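You operate a simulated robot arm through the tools that you are given. There is no shell and no other tool. Be economical: measure what you need, move in short steps, check, and stop when the job is done.

Carry out the task below with a simulated robot arm. There is one attempt and no reset: what you move stays moved.

TASK
Take the red can and leave it on the white dish.
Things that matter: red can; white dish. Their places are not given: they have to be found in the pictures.

It is judged by the outcome, as a careful person would: the job done as asked, and still so three seconds after it is handed in. It fails if anything else is knocked over, pushed out of place, dropped, spilled or broken.

THE ROBOT
A 7-joint arm with a two-finger parallel gripper, fixed in place. Base frame: the origin is at the foot of the arm, x ahead of it, y to its left, z up; the work surface is at about z = 0. Lengths are in mm, angles in degrees, forces in N, time in s.
With the tool pointing down near the work surface it reaches from about 240 to 620 mm from the base axis. Its first joint turns from -66.0 to 66.0 degrees. Payload 2.6 kg.
Tool frame: the origin (TCP) lies between the finger pads and is the grasp point; the fingertips stand 30 mm ahead of it; z points along the fingers, y is the line along which they close. The gripper opens to 94 mm. The fingers are 28 mm wide and 10 mm thick; the gripper's body (50 by 96 mm) begins 55 mm behind the TCP.
Orientation is that of the tool frame in the base frame, as a unit quaternion [w, x, y, z]. With the fingers straight down and closing along the base's y, the tool's x points along the base's -x, its y along +y and its z along -z.

THE INTERFACE
- The arm moves only by the tool drive_tool. Its arguments are lists of equal length, an entry for each row: "gripper": the closure in counts, from 0 (fully open) to 255 (shut); "xyz": the shift along the base's x, y, z in mm, a list of three; "delta_rot": the turn, a rotation vector about the base's x, y, z in degrees, a list of three. In form: {"gripper": [gripper, ...], "xyz": [[dx, dy, dz], ...], "delta_rot": [[ax, ay, az], ...]}. A call has 1 to 20 rows; each row shifts and turns the commanded pose from where the row before left it. A row lasts 0.2 s, in which the tool goes at most 50 mm and 8.6 degrees; a call with a longer step from one row to the next is refused whole, and so is a gripper value outside its range. A pose out of reach is approached as far as the arm can. The call stops where the force on the tool passes 40 N (or 10 N more than at its start, if that is more) or the arm is blocked; 0.2 s more then pass. The fingers move at their own pace (about 72 mm/s each) and stop on an object; they squeeze with about 41 N. The grip force told is the motor's: it shows also when the fingers shut on nothing. Time passes only in rows, and 0.2 s behind the last, so rows that do not move let the fingers close. It gives the time, the measured TCP pose, the force on the tool (base axes), the opening and the grip force at its end, in the units of the frame above (readings bear some noise), and new pictures: "show" is both (left out), scene, wrist or none.
- Cameras (640 x 400 px; columns grow to the right, rows downward): "scene" is fixed at [21.3, 422.1, 561.3]; the picture's right is [-0.89, -0.46, 0.00], its down [-0.27, 0.52, -0.81] and it looks along [0.38, -0.72, -0.58] (base axes); focal length 322 px, centre (320, 200). "wrist" rides on the gripper at [-37, 0, -58] in the tool frame; the picture's right is [0.00, -1.00, 0.00], its down [0.97, 0.00, -0.24] and it looks along [0.24, 0.00, 0.97] (tool axes); focal length 218 px, centre (320, 200).
- measure_at(camera, pixels): for up to 12 pixels [column, row] of the newest picture of that camera ("zoom" is the newest enlarged one), the place [x, y, z] in the base frame of the surface seen there, good to about 2 mm. No time passes.
- zoom(camera, box): a new picture of the part [left, top, right, bottom] of that camera's present view, enlarged. No time passes.
- job_done(): hands the job in; it is judged then, once.

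Work in short steps. Measure before you move; look again where a grasp or a placing could have gone wrong, and mend it. You have 60 turns and 120 pictures in all, the two below and enlarged ones among them. Open the gripper and draw the arm clear of the work before you hand the job in, unless the task says otherwise; then end with one line.

The tools are called after ">>>" as a command line: name --argument value ..., lists and objects as JSON in quotes. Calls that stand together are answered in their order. drive_tool: Moves the arm, as the interface text tells. Its arguments: {"type":"object","properties":{"gripper":{"type":"array"},"xyz":{"type":"array"},"delta_rot":{"type":"array"},"show":{"type":"string","enum":["both","scene","wrist","none"]}},"required":["gripper","xyz","delta_rot"]} The other tools are called the same way: measure_at (camera, pixels) gives the place of the surface under pixels of a picture; zoom (camera, box) takes an enlarged picture of a part of a camera's view; job_done () hands the job in.

At the start:

```text
clock: 0.0
tcp_pos: [376.2, -202.8, 336.0]
orientation: [0.0, -0.001, 1.0, 0.0]
force: [1.0, -0.3, -0.2]
gripper_width: 93.9
gripper_force: 0.0
```

scene: 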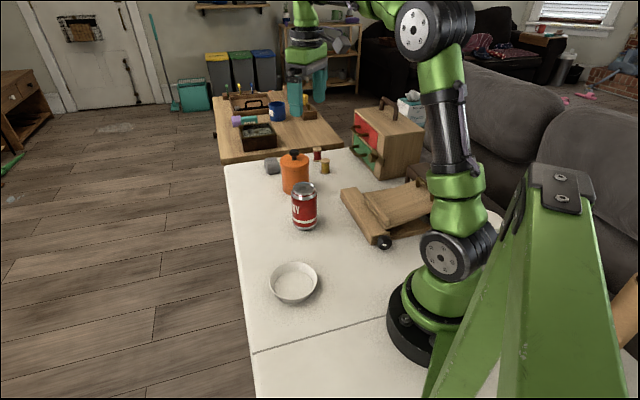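
wrist: 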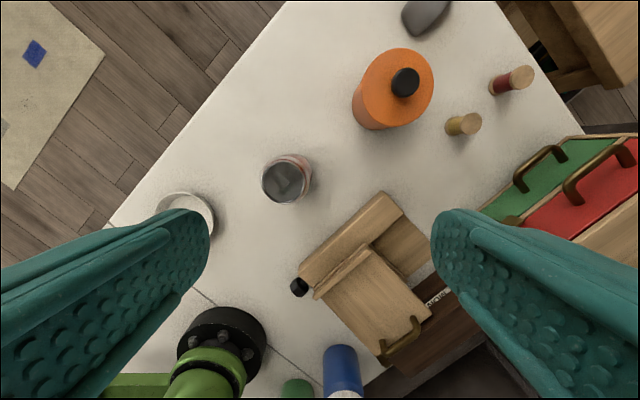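

The red can is at about (304,207) in the scene and the white dish at (293,283). I'll measure both, plus their neighbours.

>>> measure_at --camera "scene" --pixels '[[304, 187], [293, 187], [315, 188], [304, 228], [293, 222], [293, 285], [270, 280], [317, 280], [293, 264], [293, 303], [294, 160], [375, 235]]'

>>> zoom --camera "scene" --box '[240, 140, 400, 310]'

>>> measure_at --camera "wrist" --pixels '[[285, 180], [265, 180], [300, 165], [393, 90], [375, 200], [298, 288], [190, 212], [330, 240], [360, 115]]'

```text
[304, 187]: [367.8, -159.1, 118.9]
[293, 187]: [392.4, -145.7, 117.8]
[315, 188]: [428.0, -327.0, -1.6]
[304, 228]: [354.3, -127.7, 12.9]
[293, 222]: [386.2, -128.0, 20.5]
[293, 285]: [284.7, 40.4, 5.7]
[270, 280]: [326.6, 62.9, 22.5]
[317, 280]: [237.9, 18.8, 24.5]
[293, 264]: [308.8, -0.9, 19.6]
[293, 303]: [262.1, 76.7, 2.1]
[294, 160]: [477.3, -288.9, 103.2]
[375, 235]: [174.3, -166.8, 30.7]
```

```text
2.35 times, centred on (320, 225) of scene
```

zoom: 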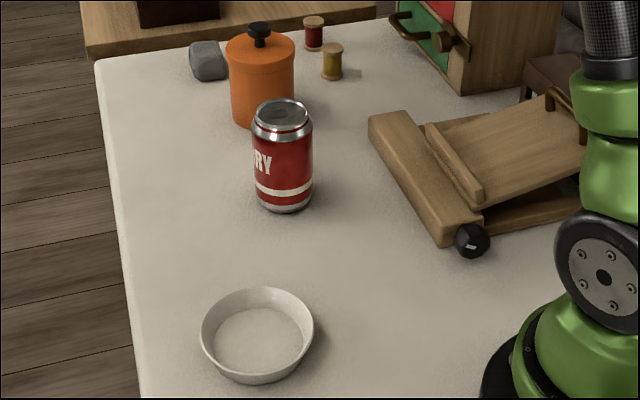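

```text
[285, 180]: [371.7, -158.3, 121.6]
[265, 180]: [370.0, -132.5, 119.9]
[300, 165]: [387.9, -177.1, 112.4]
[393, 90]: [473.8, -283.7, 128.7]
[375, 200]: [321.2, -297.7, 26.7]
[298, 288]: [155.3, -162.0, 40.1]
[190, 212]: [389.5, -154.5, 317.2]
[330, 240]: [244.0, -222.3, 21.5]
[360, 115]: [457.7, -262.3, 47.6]
```

The can's centre is near (372,-157) with its top at z≈120. The dish's centre is near (283,40), with its floor at about 5 and rim at about 23. I'll move above the can at a safe height, then look again.

>>> drive_tool --gripper '[0, 0, 0, 0, 0]' --xyz '[[-4, 23, 0], [0, 23, 0], [0, 0, -45], [0, 0, -45], [0, 0, -40]]' --delta_rot '[[0, 0, 0], [0, 0, 0], [0, 0, 0], [0, 0, 0], [0, 0, 0]]'

```text
clock: 1.2
tcp_pos: [370.2, -153.8, 206.3]
orientation: [0.0, 0.001, 1.0, 0.0]
force: [0.1, -0.3, 0.1]
gripper_width: 93.9
gripper_force: 0.1
```

scene: 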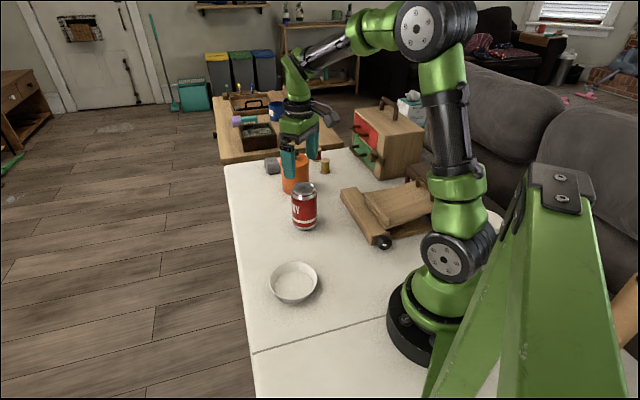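
wrist: 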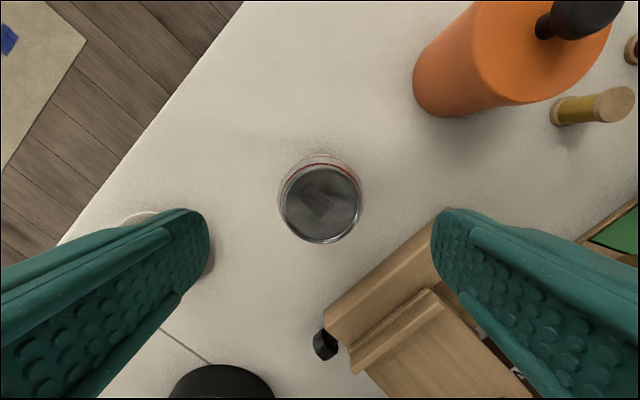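

The can is centred at column 321. I'll measure its rim to get the exact centre.

>>> measure_at --camera "wrist" --pixels '[[284, 203], [358, 203], [321, 240], [321, 170], [321, 205]]'

```text
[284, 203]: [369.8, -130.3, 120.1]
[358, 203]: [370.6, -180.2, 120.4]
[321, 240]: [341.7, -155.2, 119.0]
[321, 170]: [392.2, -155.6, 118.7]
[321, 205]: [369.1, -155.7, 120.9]
```

The rim centre is at about (368,-155.5). I'll descend to z≈85 and stop to check.

>>> drive_tool --gripper '[0, 0, 0, 0, 0]' --xyz '[[-2, -1.5, -30], [0, 0, -30], [0, 0, -30], [0, 0, -20], [0, 0, -11]]' --delta_rot '[[0, 0, 0], [0, 0, 0], [0, 0, 0], [0, 0, 0], [0, 0, 0]]'

```text
clock: 2.4
tcp_pos: [370.4, -158.5, 85.8]
orientation: [0.0, 0.0, 1.0, 0.0]
force: [0.0, -0.1, -1.0]
gripper_width: 93.9
gripper_force: 0.0
```

scene: 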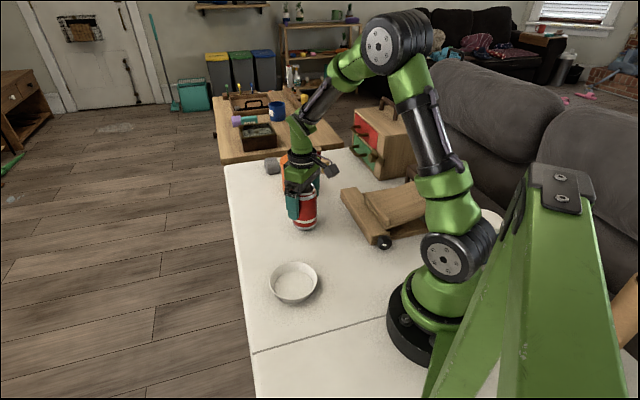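
wrist: 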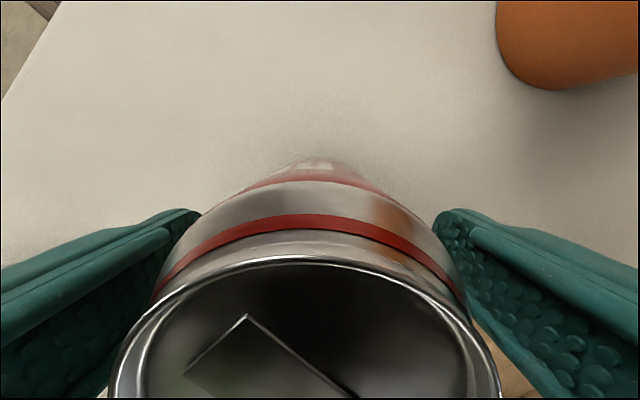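

The fingers straddle the can with a gap on both sides. Next I'll nudge 2 mm towards its centre and close.

>>> drive_tool --gripper '[0, 255, 255, 255, 255]' --xyz '[[-2, 2, 0], [0, 0, 0], [0, 0, 0], [0, 0, 0], [0, 0, 0]]' --delta_rot '[[0, 0, 0], [0, 0, 0], [0, 0, 0], [0, 0, 0], [0, 0, 0]]' --show "wrist"

```text
clock: 3.6
tcp_pos: [368.5, -155.2, 85.3]
orientation: [0.001, 0.001, 1.0, 0.001]
force: [0.2, 0.5, -0.2]
gripper_width: 64.7
gripper_force: 41.5
```

wrist: 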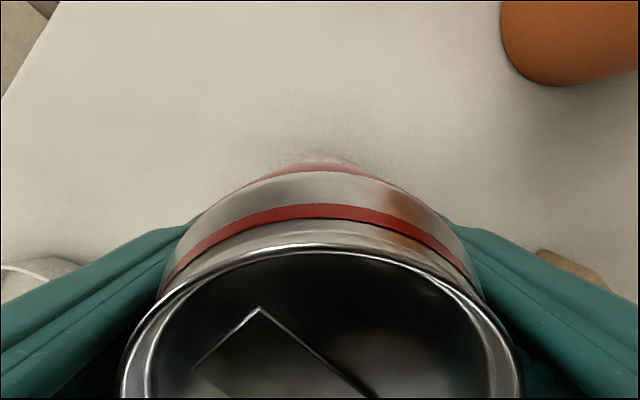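

The can is held at a 65 mm opening. I'll lift it and carry it gently towards the dish, stopping short so I can measure the dish again.

>>> drive_tool --gripper '[255, 255, 255, 255, 255, 255, 255, 255, 255]' --xyz '[[0, 0, 20], [0, 0, 30], [0, 0, 30], [0, 25, 0], [-10, 25, 0], [-10, 25, 0], [-10, 25, 0], [-10, 20, 0], [0, 0, 0]]' --delta_rot '[[0, 0, 0], [0, 0, 0], [0, 0, 0], [0, 0, 0], [0, 0, 0], [0, 0, 0], [0, 0, 0], [0, 0, 0], [0, 0, 0]]'

>>> zoom --camera "scene" --box '[240, 140, 400, 310]'

```text
clock: 5.6
tcp_pos: [327.6, -36.1, 163.7]
orientation: [0.0, 0.0, 1.0, 0.0]
force: [-0.7, -0.6, -0.2]
gripper_width: 64.4
gripper_force: 41.3
```

scene: 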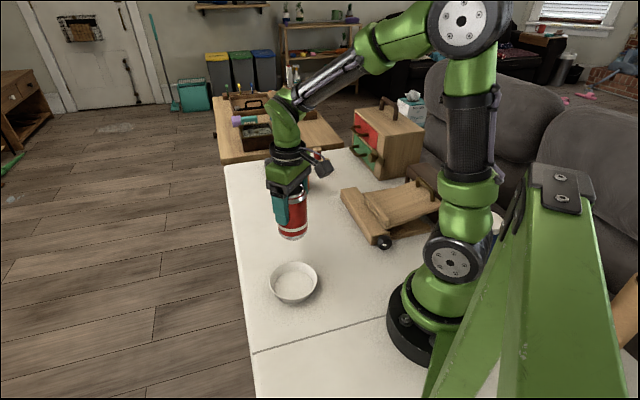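
wrist: 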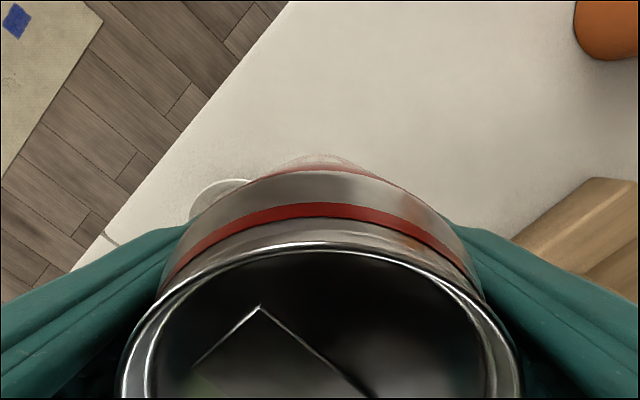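

```text
2.35 times, centred on (320, 225) of scene
```

zoom: 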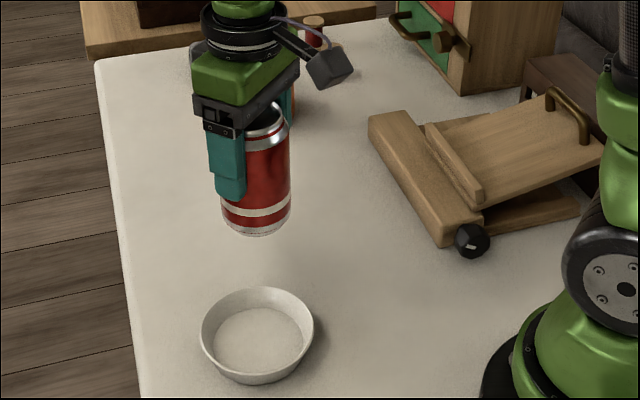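

The dish floor shows as an ellipse of about 213–303 × 307–373 in the zoom. I'll measure the floor and the rim.

>>> measure_at --camera "zoom" --pixels '[[217, 341], [300, 341], [258, 312], [258, 368], [258, 341], [202, 332], [312, 330], [256, 289], [257, 378], [257, 228], [235, 300], [280, 300]]'

```text
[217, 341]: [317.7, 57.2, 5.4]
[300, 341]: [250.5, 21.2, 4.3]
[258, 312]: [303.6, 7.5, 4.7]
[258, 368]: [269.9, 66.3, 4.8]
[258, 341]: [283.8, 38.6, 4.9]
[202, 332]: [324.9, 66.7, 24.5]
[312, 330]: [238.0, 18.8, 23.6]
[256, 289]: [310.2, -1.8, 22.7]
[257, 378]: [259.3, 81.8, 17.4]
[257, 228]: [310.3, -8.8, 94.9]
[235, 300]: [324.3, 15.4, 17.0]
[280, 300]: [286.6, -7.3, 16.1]
```

The dish's centre is (284,39), with its floor at z≈5 and about 75 mm across. I'll move over it and come down to TCP z≈105 for a check.

>>> drive_tool --gripper '[255, 255, 255, 255, 255, 255, 255]' --xyz '[[-14, 25, 0], [-15, 25, 0], [-14.5, 25, 0], [0, 0, 0], [0, 0, -25], [0, 0, -25], [0, 0, -8]]' --delta_rot '[[0, 0, 0], [0, 0, 0], [0, 0, 0], [0, 0, 0], [0, 0, 0], [0, 0, 0], [0, 0, 0]]'

>>> zoom --camera "scene" --box '[240, 180, 360, 310]'

```text
clock: 7.2
tcp_pos: [283.6, 40.7, 106.5]
orientation: [0.0, 0.0, 1.0, 0.0]
force: [0.0, -0.5, 0.6]
gripper_width: 64.9
gripper_force: 41.2
```

scene: 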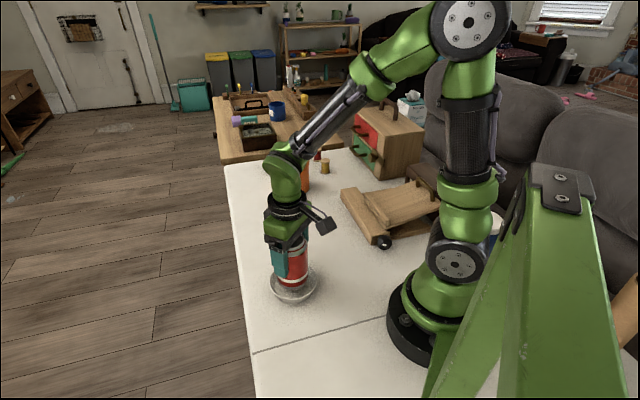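
wrist: 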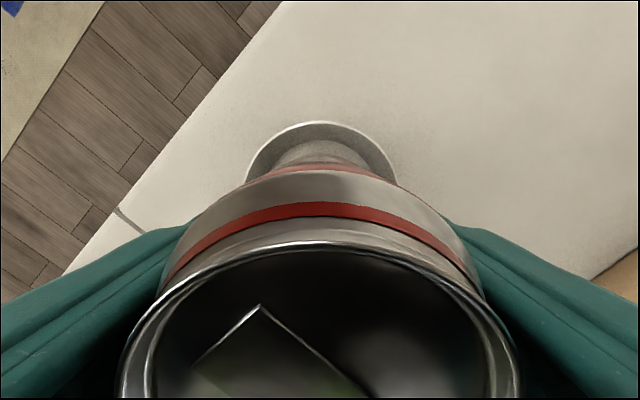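

```text
3.08 times, centred on (300, 245) of scene
```

zoom: 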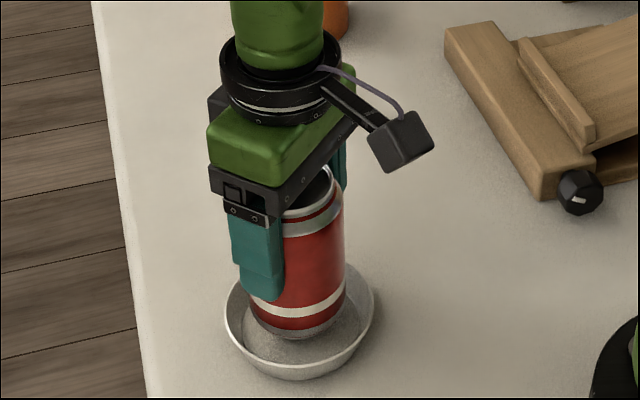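

The can is centred over the dish. I'll lower it about 15 mm in small steps.

>>> drive_tool --gripper '[255, 255, 255, 255, 255, 255]' --xyz '[[0, -1.5, -5], [0, 0, -5], [0, 0, -3], [0, 0, -1], [0, 0, -1], [0, 0, 0]]' --delta_rot '[[0, 0, 0], [0, 0, 0], [0, 0, 0], [0, 0, 0], [0, 0, 0], [0, 0, 0]]'

>>> zoom --camera "scene" --box '[240, 180, 360, 310]'

```text
clock: 8.6
tcp_pos: [284.3, 38.3, 92.3]
orientation: [0.0, -0.001, 1.0, 0.0]
force: [-1.5, -0.6, 8.7]
gripper_width: 64.5
gripper_force: 40.5
```

scene: 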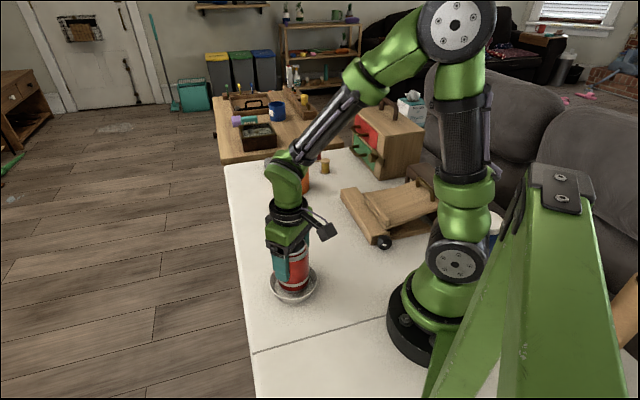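
wrist: 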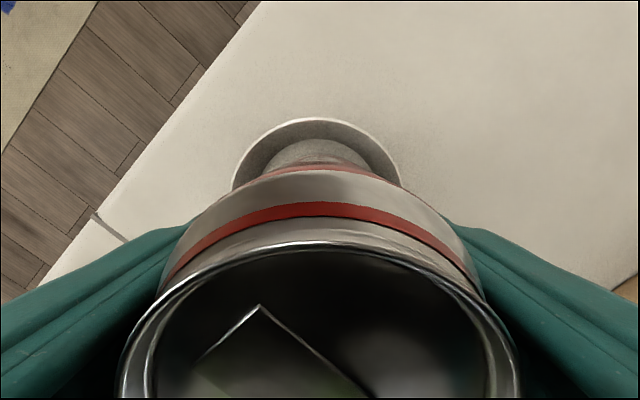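

```text
3.08 times, centred on (300, 245) of scene
```

zoom: 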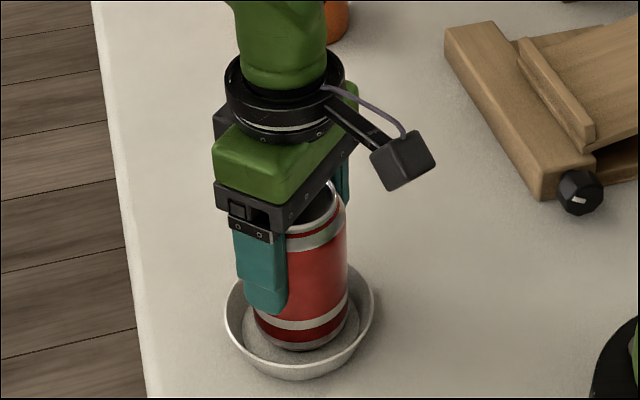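

The 8.7 N upward force shows the can is resting on the dish floor. I'll open the gripper and hold still.

>>> drive_tool --gripper '[170, 80, 0, 0, 0]' --xyz '[[0, 0, 0], [0, 0, 0], [0, 0, 0], [0, 0, 0], [0, 0, 0]]' --delta_rot '[[0, 0, 0], [0, 0, 0], [0, 0, 0], [0, 0, 0], [0, 0, 0]]'

```text
clock: 9.8
tcp_pos: [283.8, 37.8, 91.7]
orientation: [-0.001, 0.0, 1.0, 0.0]
force: [-0.1, 1.2, 0.0]
gripper_width: 93.7
gripper_force: 0.0
```

scene: 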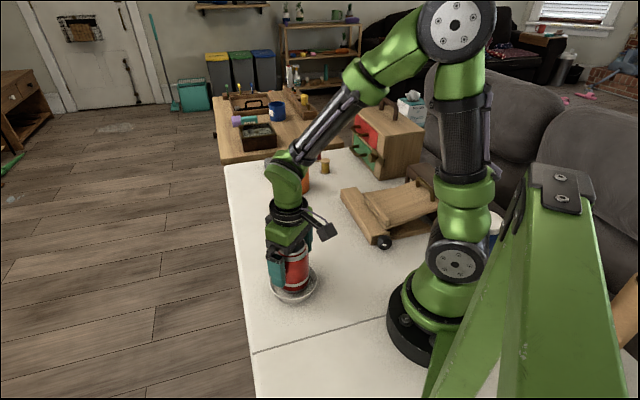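
wrist: 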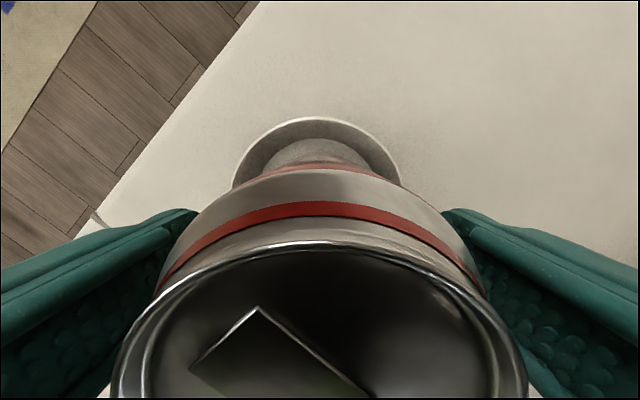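

The fingers are clear on both sides and the can is standing. I'll rise straight up, then draw away.

>>> drive_tool --gripper '[0, 0, 0, 0, 0, 0, 0, 0, 0, 0]' --xyz '[[0, 0, 15], [0, 0, 25], [0, 0, 40], [0, 0, 40], [0, 0, 40], [15, -40, 0], [15, -40, 20], [15, -40, 20], [15, -40, 0], [0, 0, 0]]' --delta_rot '[[0, 0, 0], [0, 0, 0], [0, 0, 0], [0, 0, 0], [0, 0, 0], [0, 0, 0], [0, 0, 0], [0, 0, 0], [0, 0, 0], [0, 0, 0]]'

>>> zoom --camera "scene" --box '[240, 180, 360, 310]'

```text
clock: 12.0
tcp_pos: [345.2, -124.5, 289.6]
orientation: [0.0, 0.0, 1.0, 0.0]
force: [0.6, 0.0, -1.0]
gripper_width: 94.1
gripper_force: 0.1
```

scene: 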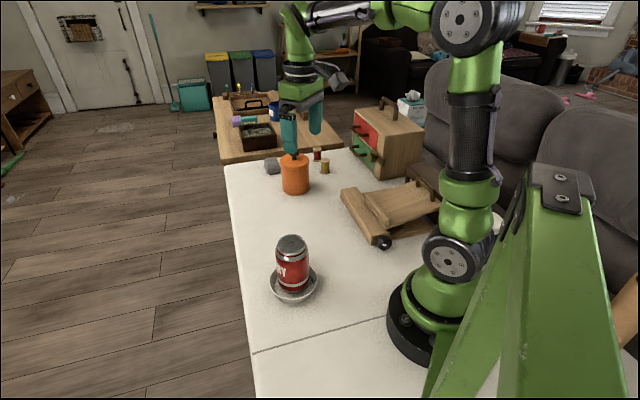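
wrist: 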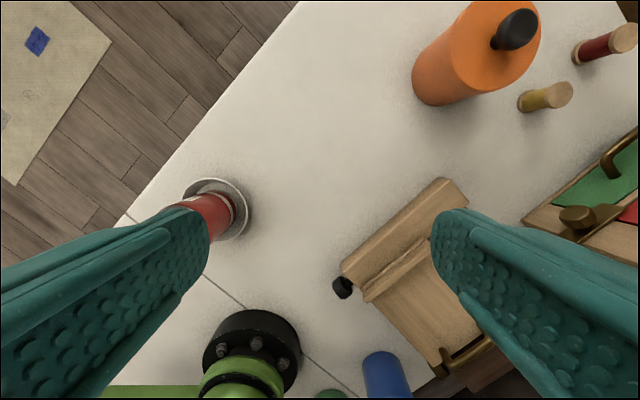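

```text
3.08 times, centred on (300, 245) of scene
```

zoom: 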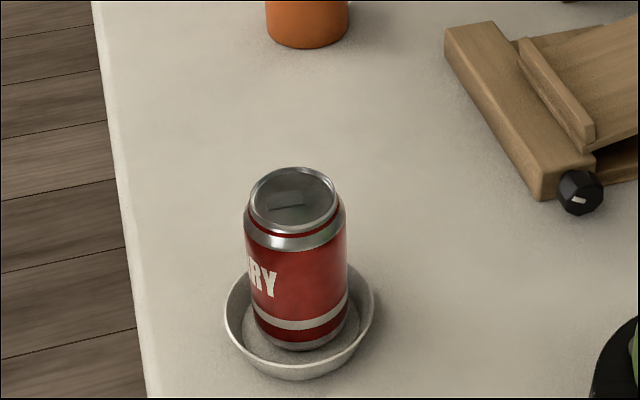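

The can stands upright in the dish, nothing else has moved, and the arm is clear, so I'm handing in.

>>> job_done

```text
The job is handed in.
```

The red can is standing upright on the white dish, the gripper is open and drawn clear, and nothing else was moved.
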